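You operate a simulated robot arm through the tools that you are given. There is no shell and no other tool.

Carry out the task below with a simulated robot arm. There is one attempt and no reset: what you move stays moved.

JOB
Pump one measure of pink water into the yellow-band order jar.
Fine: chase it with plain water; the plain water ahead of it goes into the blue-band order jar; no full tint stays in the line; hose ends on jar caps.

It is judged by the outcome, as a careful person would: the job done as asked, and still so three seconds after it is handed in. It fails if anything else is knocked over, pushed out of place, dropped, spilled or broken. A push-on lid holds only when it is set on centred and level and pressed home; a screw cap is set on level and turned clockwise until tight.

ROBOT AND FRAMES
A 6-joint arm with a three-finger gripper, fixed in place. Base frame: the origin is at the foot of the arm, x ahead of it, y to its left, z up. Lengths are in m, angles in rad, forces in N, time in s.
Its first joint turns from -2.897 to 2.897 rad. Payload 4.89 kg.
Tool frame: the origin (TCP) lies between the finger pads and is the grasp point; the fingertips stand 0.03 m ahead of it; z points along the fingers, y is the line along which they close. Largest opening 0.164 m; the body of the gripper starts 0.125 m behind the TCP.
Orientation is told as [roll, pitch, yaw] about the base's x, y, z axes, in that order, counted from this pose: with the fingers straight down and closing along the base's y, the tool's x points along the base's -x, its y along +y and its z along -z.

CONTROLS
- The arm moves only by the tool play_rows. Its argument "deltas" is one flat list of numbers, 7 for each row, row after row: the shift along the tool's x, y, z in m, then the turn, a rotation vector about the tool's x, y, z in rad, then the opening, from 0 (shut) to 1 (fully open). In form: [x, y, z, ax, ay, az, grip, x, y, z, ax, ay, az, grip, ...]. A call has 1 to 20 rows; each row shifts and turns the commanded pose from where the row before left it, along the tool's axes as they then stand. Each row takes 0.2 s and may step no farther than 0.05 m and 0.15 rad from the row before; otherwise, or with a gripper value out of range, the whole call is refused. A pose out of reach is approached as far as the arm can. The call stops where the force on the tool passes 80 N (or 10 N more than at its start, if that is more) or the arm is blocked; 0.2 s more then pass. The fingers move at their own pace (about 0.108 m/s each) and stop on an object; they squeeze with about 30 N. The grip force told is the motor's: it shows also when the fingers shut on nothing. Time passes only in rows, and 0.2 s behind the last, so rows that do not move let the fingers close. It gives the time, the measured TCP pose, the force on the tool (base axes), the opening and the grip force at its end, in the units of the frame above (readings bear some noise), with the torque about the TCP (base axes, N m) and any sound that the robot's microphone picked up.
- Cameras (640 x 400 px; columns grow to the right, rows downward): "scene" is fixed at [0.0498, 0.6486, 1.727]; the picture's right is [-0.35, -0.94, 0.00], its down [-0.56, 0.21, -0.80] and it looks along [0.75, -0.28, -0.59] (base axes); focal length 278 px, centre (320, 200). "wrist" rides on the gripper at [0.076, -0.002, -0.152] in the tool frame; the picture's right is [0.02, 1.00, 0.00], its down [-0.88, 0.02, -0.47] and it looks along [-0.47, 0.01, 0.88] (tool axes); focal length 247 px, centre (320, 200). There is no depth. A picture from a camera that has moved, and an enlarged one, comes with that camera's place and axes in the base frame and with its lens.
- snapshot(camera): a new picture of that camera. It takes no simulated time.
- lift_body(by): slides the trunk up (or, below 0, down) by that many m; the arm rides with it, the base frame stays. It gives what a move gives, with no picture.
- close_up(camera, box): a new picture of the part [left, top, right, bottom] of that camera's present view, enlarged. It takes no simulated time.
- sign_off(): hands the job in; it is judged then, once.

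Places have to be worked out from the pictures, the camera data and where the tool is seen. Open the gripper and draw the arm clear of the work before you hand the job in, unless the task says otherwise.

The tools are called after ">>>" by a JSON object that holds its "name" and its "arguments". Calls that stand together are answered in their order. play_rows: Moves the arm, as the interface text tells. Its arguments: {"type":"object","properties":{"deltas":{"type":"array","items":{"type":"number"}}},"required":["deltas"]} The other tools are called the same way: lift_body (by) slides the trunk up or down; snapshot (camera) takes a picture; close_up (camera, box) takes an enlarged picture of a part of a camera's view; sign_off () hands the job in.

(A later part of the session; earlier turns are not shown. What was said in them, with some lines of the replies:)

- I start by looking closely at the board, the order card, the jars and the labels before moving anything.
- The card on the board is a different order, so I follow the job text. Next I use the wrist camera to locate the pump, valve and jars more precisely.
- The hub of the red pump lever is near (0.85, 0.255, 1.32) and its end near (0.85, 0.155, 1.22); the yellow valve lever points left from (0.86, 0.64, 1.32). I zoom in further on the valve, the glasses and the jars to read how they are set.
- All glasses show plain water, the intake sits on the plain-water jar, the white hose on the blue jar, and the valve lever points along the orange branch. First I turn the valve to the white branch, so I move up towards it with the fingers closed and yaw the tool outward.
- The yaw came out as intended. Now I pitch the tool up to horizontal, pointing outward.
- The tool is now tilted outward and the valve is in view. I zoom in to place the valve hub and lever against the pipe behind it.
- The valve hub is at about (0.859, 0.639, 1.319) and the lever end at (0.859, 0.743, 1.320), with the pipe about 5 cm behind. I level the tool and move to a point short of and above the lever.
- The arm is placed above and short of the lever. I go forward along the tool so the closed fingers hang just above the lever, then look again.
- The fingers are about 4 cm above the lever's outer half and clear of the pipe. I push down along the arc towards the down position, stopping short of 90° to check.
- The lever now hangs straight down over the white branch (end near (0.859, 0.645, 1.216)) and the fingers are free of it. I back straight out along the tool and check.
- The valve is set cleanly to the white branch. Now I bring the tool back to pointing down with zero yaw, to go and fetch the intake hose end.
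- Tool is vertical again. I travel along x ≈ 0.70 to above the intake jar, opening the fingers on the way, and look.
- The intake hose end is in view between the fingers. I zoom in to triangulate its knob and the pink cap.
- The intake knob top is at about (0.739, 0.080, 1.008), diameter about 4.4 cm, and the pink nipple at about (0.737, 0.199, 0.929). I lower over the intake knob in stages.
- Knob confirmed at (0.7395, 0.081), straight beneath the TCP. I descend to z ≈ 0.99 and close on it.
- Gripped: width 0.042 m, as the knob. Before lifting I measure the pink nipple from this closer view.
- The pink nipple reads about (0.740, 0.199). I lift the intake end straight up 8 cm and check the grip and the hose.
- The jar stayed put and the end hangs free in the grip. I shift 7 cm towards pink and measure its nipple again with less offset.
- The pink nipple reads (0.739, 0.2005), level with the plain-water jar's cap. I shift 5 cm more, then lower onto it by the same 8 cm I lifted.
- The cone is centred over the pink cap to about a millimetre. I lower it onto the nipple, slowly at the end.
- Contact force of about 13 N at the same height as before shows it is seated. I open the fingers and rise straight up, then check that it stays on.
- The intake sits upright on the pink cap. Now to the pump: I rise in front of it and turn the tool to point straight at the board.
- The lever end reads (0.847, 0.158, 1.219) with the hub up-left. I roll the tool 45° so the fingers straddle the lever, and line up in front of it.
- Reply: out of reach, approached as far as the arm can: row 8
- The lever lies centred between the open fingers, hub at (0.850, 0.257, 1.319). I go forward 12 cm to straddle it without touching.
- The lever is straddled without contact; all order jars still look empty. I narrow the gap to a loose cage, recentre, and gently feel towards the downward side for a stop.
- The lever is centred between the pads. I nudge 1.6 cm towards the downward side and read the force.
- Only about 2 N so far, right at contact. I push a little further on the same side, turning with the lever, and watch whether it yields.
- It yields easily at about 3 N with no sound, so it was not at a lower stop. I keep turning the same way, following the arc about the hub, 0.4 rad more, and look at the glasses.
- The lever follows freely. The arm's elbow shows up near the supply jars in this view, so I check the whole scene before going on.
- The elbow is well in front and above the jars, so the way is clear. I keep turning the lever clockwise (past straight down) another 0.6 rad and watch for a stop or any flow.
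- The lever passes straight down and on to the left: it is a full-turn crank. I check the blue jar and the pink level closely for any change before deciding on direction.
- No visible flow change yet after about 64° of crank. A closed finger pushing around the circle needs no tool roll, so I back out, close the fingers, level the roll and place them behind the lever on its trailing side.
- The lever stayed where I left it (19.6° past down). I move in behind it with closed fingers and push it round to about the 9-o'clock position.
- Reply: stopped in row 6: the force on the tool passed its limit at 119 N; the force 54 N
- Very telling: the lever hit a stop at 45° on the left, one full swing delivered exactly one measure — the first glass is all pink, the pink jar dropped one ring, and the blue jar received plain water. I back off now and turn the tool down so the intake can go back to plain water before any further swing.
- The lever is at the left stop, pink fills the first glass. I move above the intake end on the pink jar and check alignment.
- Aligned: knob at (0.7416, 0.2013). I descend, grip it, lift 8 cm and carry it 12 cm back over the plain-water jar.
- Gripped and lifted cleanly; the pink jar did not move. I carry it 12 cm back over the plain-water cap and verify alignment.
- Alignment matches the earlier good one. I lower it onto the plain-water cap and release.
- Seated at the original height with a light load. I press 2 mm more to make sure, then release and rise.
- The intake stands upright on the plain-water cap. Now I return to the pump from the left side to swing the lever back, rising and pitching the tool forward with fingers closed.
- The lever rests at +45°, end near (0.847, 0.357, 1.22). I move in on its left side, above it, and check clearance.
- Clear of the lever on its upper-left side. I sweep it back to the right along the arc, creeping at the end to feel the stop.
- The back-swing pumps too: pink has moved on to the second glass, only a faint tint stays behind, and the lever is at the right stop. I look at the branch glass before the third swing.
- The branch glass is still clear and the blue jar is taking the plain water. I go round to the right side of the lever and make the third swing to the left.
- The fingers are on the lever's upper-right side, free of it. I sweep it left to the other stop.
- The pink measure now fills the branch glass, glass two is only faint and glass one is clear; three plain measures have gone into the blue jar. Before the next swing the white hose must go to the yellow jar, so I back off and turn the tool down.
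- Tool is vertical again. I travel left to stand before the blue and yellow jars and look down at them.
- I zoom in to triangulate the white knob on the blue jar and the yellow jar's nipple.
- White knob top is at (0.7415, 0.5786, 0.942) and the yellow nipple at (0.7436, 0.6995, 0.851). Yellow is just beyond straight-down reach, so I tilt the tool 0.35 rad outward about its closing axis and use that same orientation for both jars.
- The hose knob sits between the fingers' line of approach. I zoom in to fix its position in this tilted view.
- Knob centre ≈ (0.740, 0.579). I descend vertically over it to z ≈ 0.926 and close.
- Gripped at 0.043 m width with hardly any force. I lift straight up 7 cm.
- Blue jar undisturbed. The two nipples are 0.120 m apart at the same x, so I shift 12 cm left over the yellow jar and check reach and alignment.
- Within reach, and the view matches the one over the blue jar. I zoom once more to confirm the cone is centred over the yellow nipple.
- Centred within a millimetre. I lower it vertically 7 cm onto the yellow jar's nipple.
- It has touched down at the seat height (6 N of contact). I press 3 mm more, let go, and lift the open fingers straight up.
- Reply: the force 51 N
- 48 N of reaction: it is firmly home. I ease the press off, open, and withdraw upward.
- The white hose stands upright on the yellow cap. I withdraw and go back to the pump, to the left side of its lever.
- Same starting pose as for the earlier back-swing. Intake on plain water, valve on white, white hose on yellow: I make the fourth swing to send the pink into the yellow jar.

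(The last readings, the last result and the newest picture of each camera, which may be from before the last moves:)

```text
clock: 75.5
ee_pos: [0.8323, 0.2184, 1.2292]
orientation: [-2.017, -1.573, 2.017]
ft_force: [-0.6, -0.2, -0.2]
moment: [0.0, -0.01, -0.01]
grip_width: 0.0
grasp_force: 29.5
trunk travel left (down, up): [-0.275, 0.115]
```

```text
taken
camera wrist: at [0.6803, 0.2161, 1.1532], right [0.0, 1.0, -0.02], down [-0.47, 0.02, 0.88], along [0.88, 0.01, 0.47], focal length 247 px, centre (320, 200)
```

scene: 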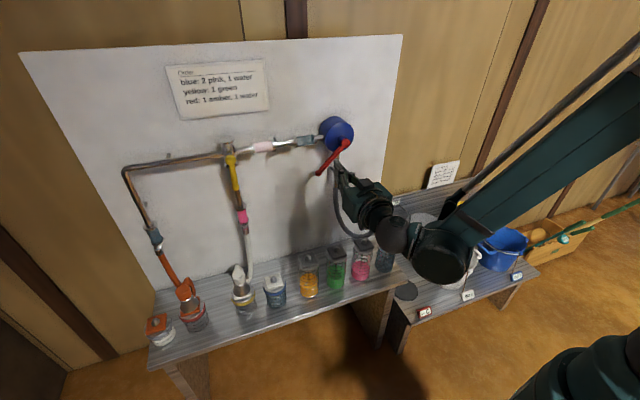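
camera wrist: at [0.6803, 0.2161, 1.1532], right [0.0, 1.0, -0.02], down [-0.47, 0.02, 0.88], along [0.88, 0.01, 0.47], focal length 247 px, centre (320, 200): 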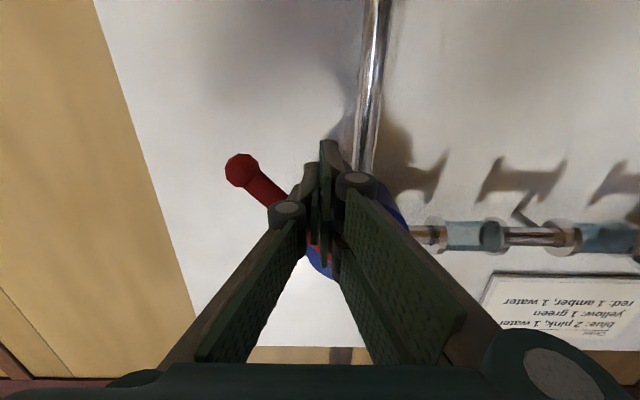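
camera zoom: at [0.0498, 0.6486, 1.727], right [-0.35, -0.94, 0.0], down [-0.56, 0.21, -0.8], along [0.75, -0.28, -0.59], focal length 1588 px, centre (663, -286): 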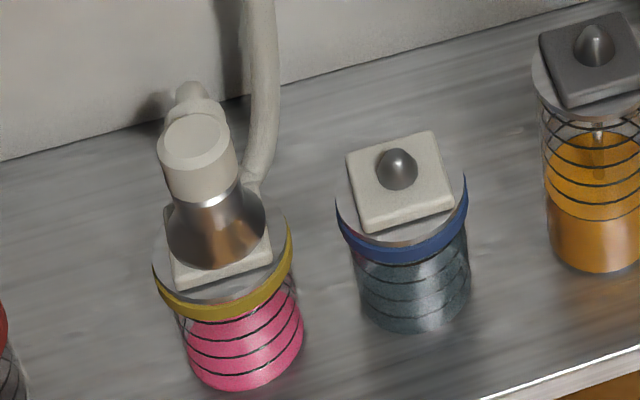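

The pink measure has gone into the yellow jar; the two line glasses are clear and the branch glass shows only a faint trace. I zoom to check levels and the hose seats.

>>> {"name": "close_up", "arguments": {"camera": "scene", "box": [225, 270, 289, 320]}}

>>> {"name": "close_up", "arguments": {"camera": "scene", "box": [215, 180, 275, 240]}}

>>> {"name": "close_up", "arguments": {"camera": "scene", "box": [230, 125, 340, 165]}}

```text
8.00 times, centred on (257, 295) of scene
camera zoom: at [0.0498, 0.6486, 1.727], right [-0.35, -0.94, 0.0], down [-0.56, 0.21, -0.8], along [0.75, -0.28, -0.59], focal length 2223 px, centre (824, -560)
```

zoom: 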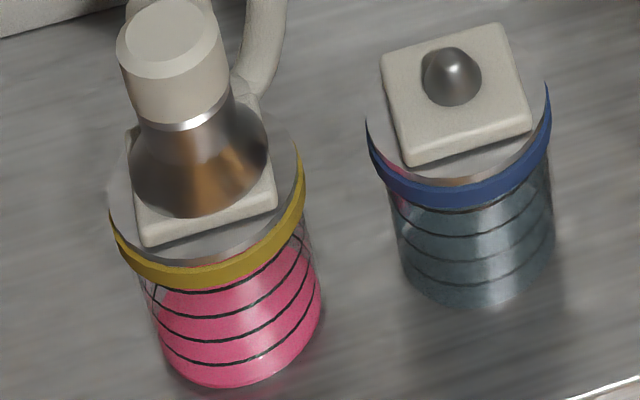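

```text
6.67 times, centred on (245, 210) of scene
camera zoom: at [0.0498, 0.6486, 1.727], right [-0.35, -0.94, 0.0], down [-0.56, 0.21, -0.8], along [0.75, -0.28, -0.59], focal length 1853 px, centre (820, 133)
```

zoom: 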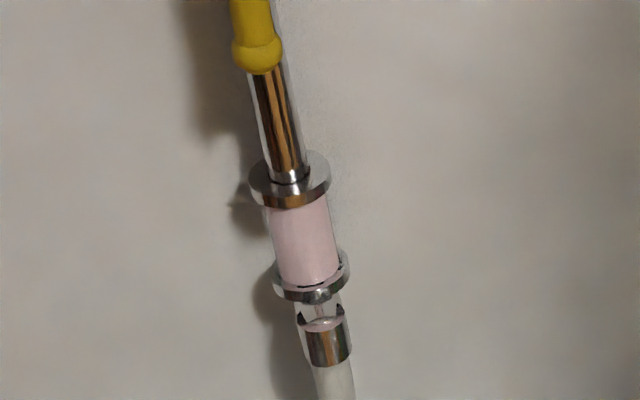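

```text
5.82 times, centred on (285, 145) of scene
camera zoom: at [0.0498, 0.6486, 1.727], right [-0.35, -0.94, 0.0], down [-0.56, 0.21, -0.8], along [0.75, -0.28, -0.59], focal length 1617 px, centre (524, 520)
```

zoom: 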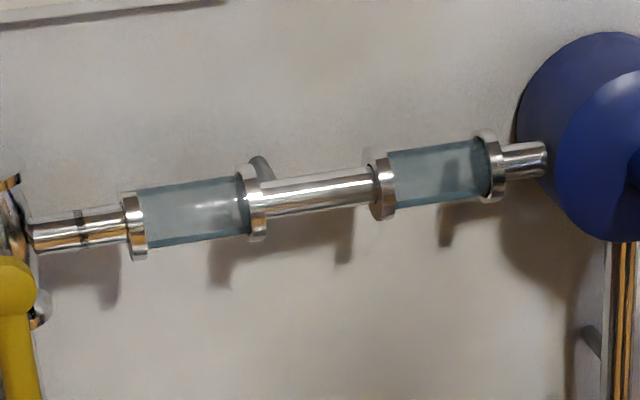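

Yellow holds one measure of pink, blue the plain water; the line glasses are clear apart from a faint trace in the branch glass. I withdraw from the lever, rise clear and open the gripper.

>>> {"name": "play_rows", "arguments": {"deltas": [0, 0.004, -0.035, 0, 0, 0, 0, 0, 0, -0.04, 0, 0, 0, 0, -0.04, 0, -0.01, 0, 0, 0, 0, -0.045, 0, -0.01, 0, 0, 0, 0, -0.045, 0, -0.01, 0, 0, 0, 0.3, -0.045, 0, -0.01, 0, 0, 0, 0.6, -0.045, 0, 0, 0, 0, 0, 0.6]}}

>>> {"name": "snapshot", "arguments": {"camera": "scene"}}

>>> {"name": "close_up", "arguments": {"camera": "scene", "box": [340, 200, 420, 290]}}

>>> {"name": "close_up", "arguments": {"camera": "scene", "box": [140, 240, 300, 340]}}

```text
clock: 77.1
ee_pos: [0.7167, 0.2225, 1.4509]
orientation: [-0.82, -1.572, 0.819]
ft_force: [1.0, 0.4, 0.0]
moment: [-0.01, -0.05, -0.05]
grip_width: 0.0982
grasp_force: 0.1
trunk travel left (down, up): [-0.275, 0.115]
```

```text
taken
```

scene: 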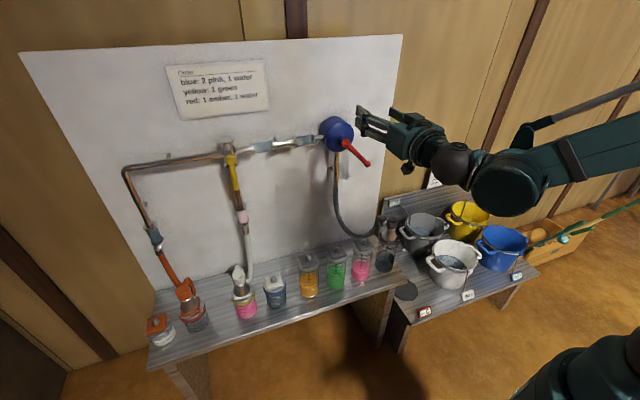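

```text
4.44 times, centred on (380, 245) of scene
camera zoom: at [0.0498, 0.6486, 1.727], right [-0.35, -0.94, 0.0], down [-0.56, 0.21, -0.8], along [0.75, -0.28, -0.59], focal length 1235 px, centre (53, 0)
```

zoom: 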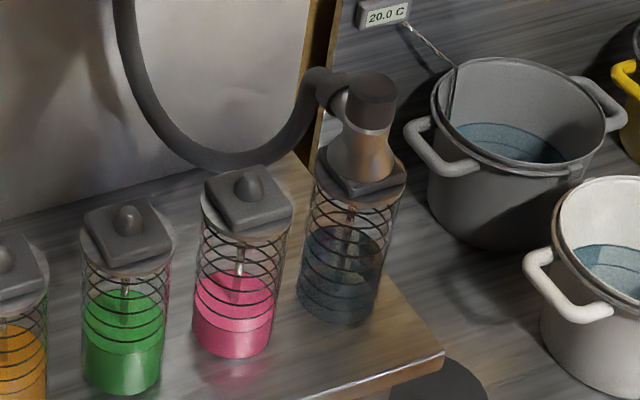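

```text
4.00 times, centred on (220, 290) of scene
camera zoom: at [0.0498, 0.6486, 1.727], right [-0.35, -0.94, 0.0], down [-0.56, 0.21, -0.8], along [0.75, -0.28, -0.59], focal length 1112 px, centre (720, -160)
```

zoom: 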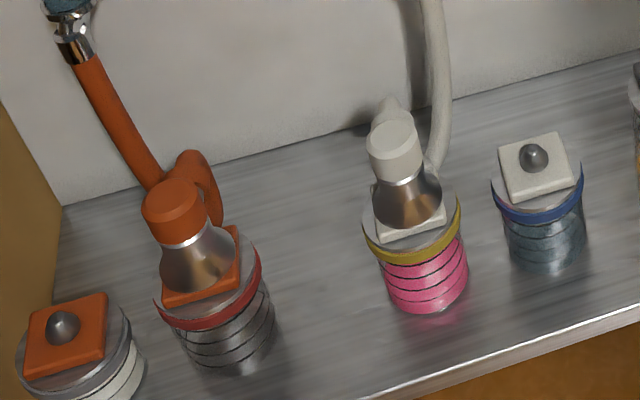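

Everything stands as it should: pink in yellow, plain water in blue, intake on the plain jar, white hose on yellow, orange untouched. I draw the arm a little further back, and then take a last look.

>>> {"name": "play_rows", "arguments": {"deltas": [0, 0, 0, 0, 0.15, 0, 0.6, -0.03, 0, -0.02, 0, 0.15, 0, 0.6, -0.02, 0, -0.03, 0, 0.15, 0, 0.6, 0, 0, -0.03, 0, 0.15, 0, 0.6, 0, 0, 0, 0, 0, 0, 0.6, 0, 0, 0, 0, 0, 0, 0.6]}}

>>> {"name": "snapshot", "arguments": {"camera": "scene"}}

>>> {"name": "close_up", "arguments": {"camera": "scene", "box": [110, 110, 400, 310]}}

```text
clock: 78.5
ee_pos: [0.6508, 0.2218, 1.5241]
orientation: [0.0, -0.971, -0.001]
ft_force: [0.3, -0.2, 0.0]
moment: [-0.01, -0.01, 0.01]
grip_width: 0.0984
grasp_force: 0.0
trunk travel left (down, up): [-0.275, 0.115]
```

```text
taken
```

scene: 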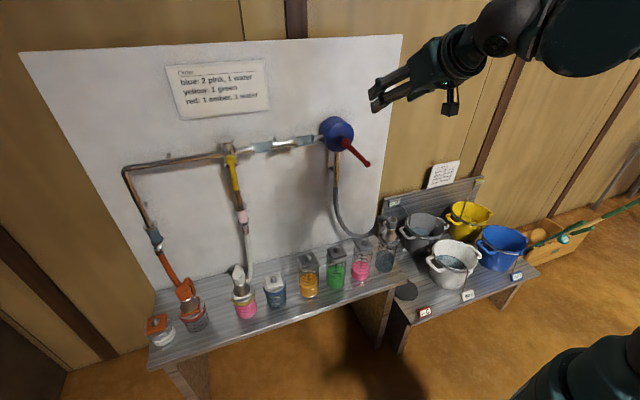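

```text
2.00 times, centred on (255, 210) of scene
camera zoom: at [0.0498, 0.6486, 1.727], right [-0.35, -0.94, 0.0], down [-0.56, 0.21, -0.8], along [0.75, -0.28, -0.59], focal length 556 px, centre (450, 180)
```

zoom: 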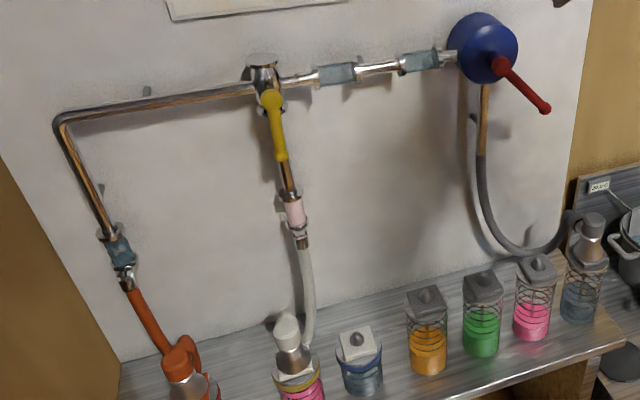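

The arm is clear with the gripper open. One measure of pink is in the yellow-band jar, the plain water ahead of it is in the blue-band jar, no full tint is left in the line, and all hose ends sit on jar caps. I hand the job in.

>>> {"name": "sign_off", "arguments": {}}

```text
The job is handed in.
```

I pumped one measure of pink water into the yellow-band jar and handed the job in. I haven't seen a verdict.

- **Pink measure:** one full swing of the pump lever moves one measure, and the pink supply jar dropped by one ring. That measure was chased with plain water and went into the yellow-band jar.
- **Plain water ahead of it:** three measures came out ahead of the pink, and all of them went into the blue-band jar.
- **Line:** the two glasses between the pump and the valve are clear. The glass above the white hose shows a faint pink trace, not full tint. I stopped there because one more swing would have put a second measure into the yellow-band jar.
- **Hose ends:** the intake is back on the plain-water jar, the white hose is on the yellow-band jar, and the orange hose stayed on the red-band jar.
- **Valve:** I turned it from the orange branch to the white branch and left it there.

On the first swing the arm pushed the lever into its end stop and reached 119 N before stopping. The pump worked normally after that. I saw no spills, and nothing was knocked or moved out of place. The arm is clear of the work with the gripper open.
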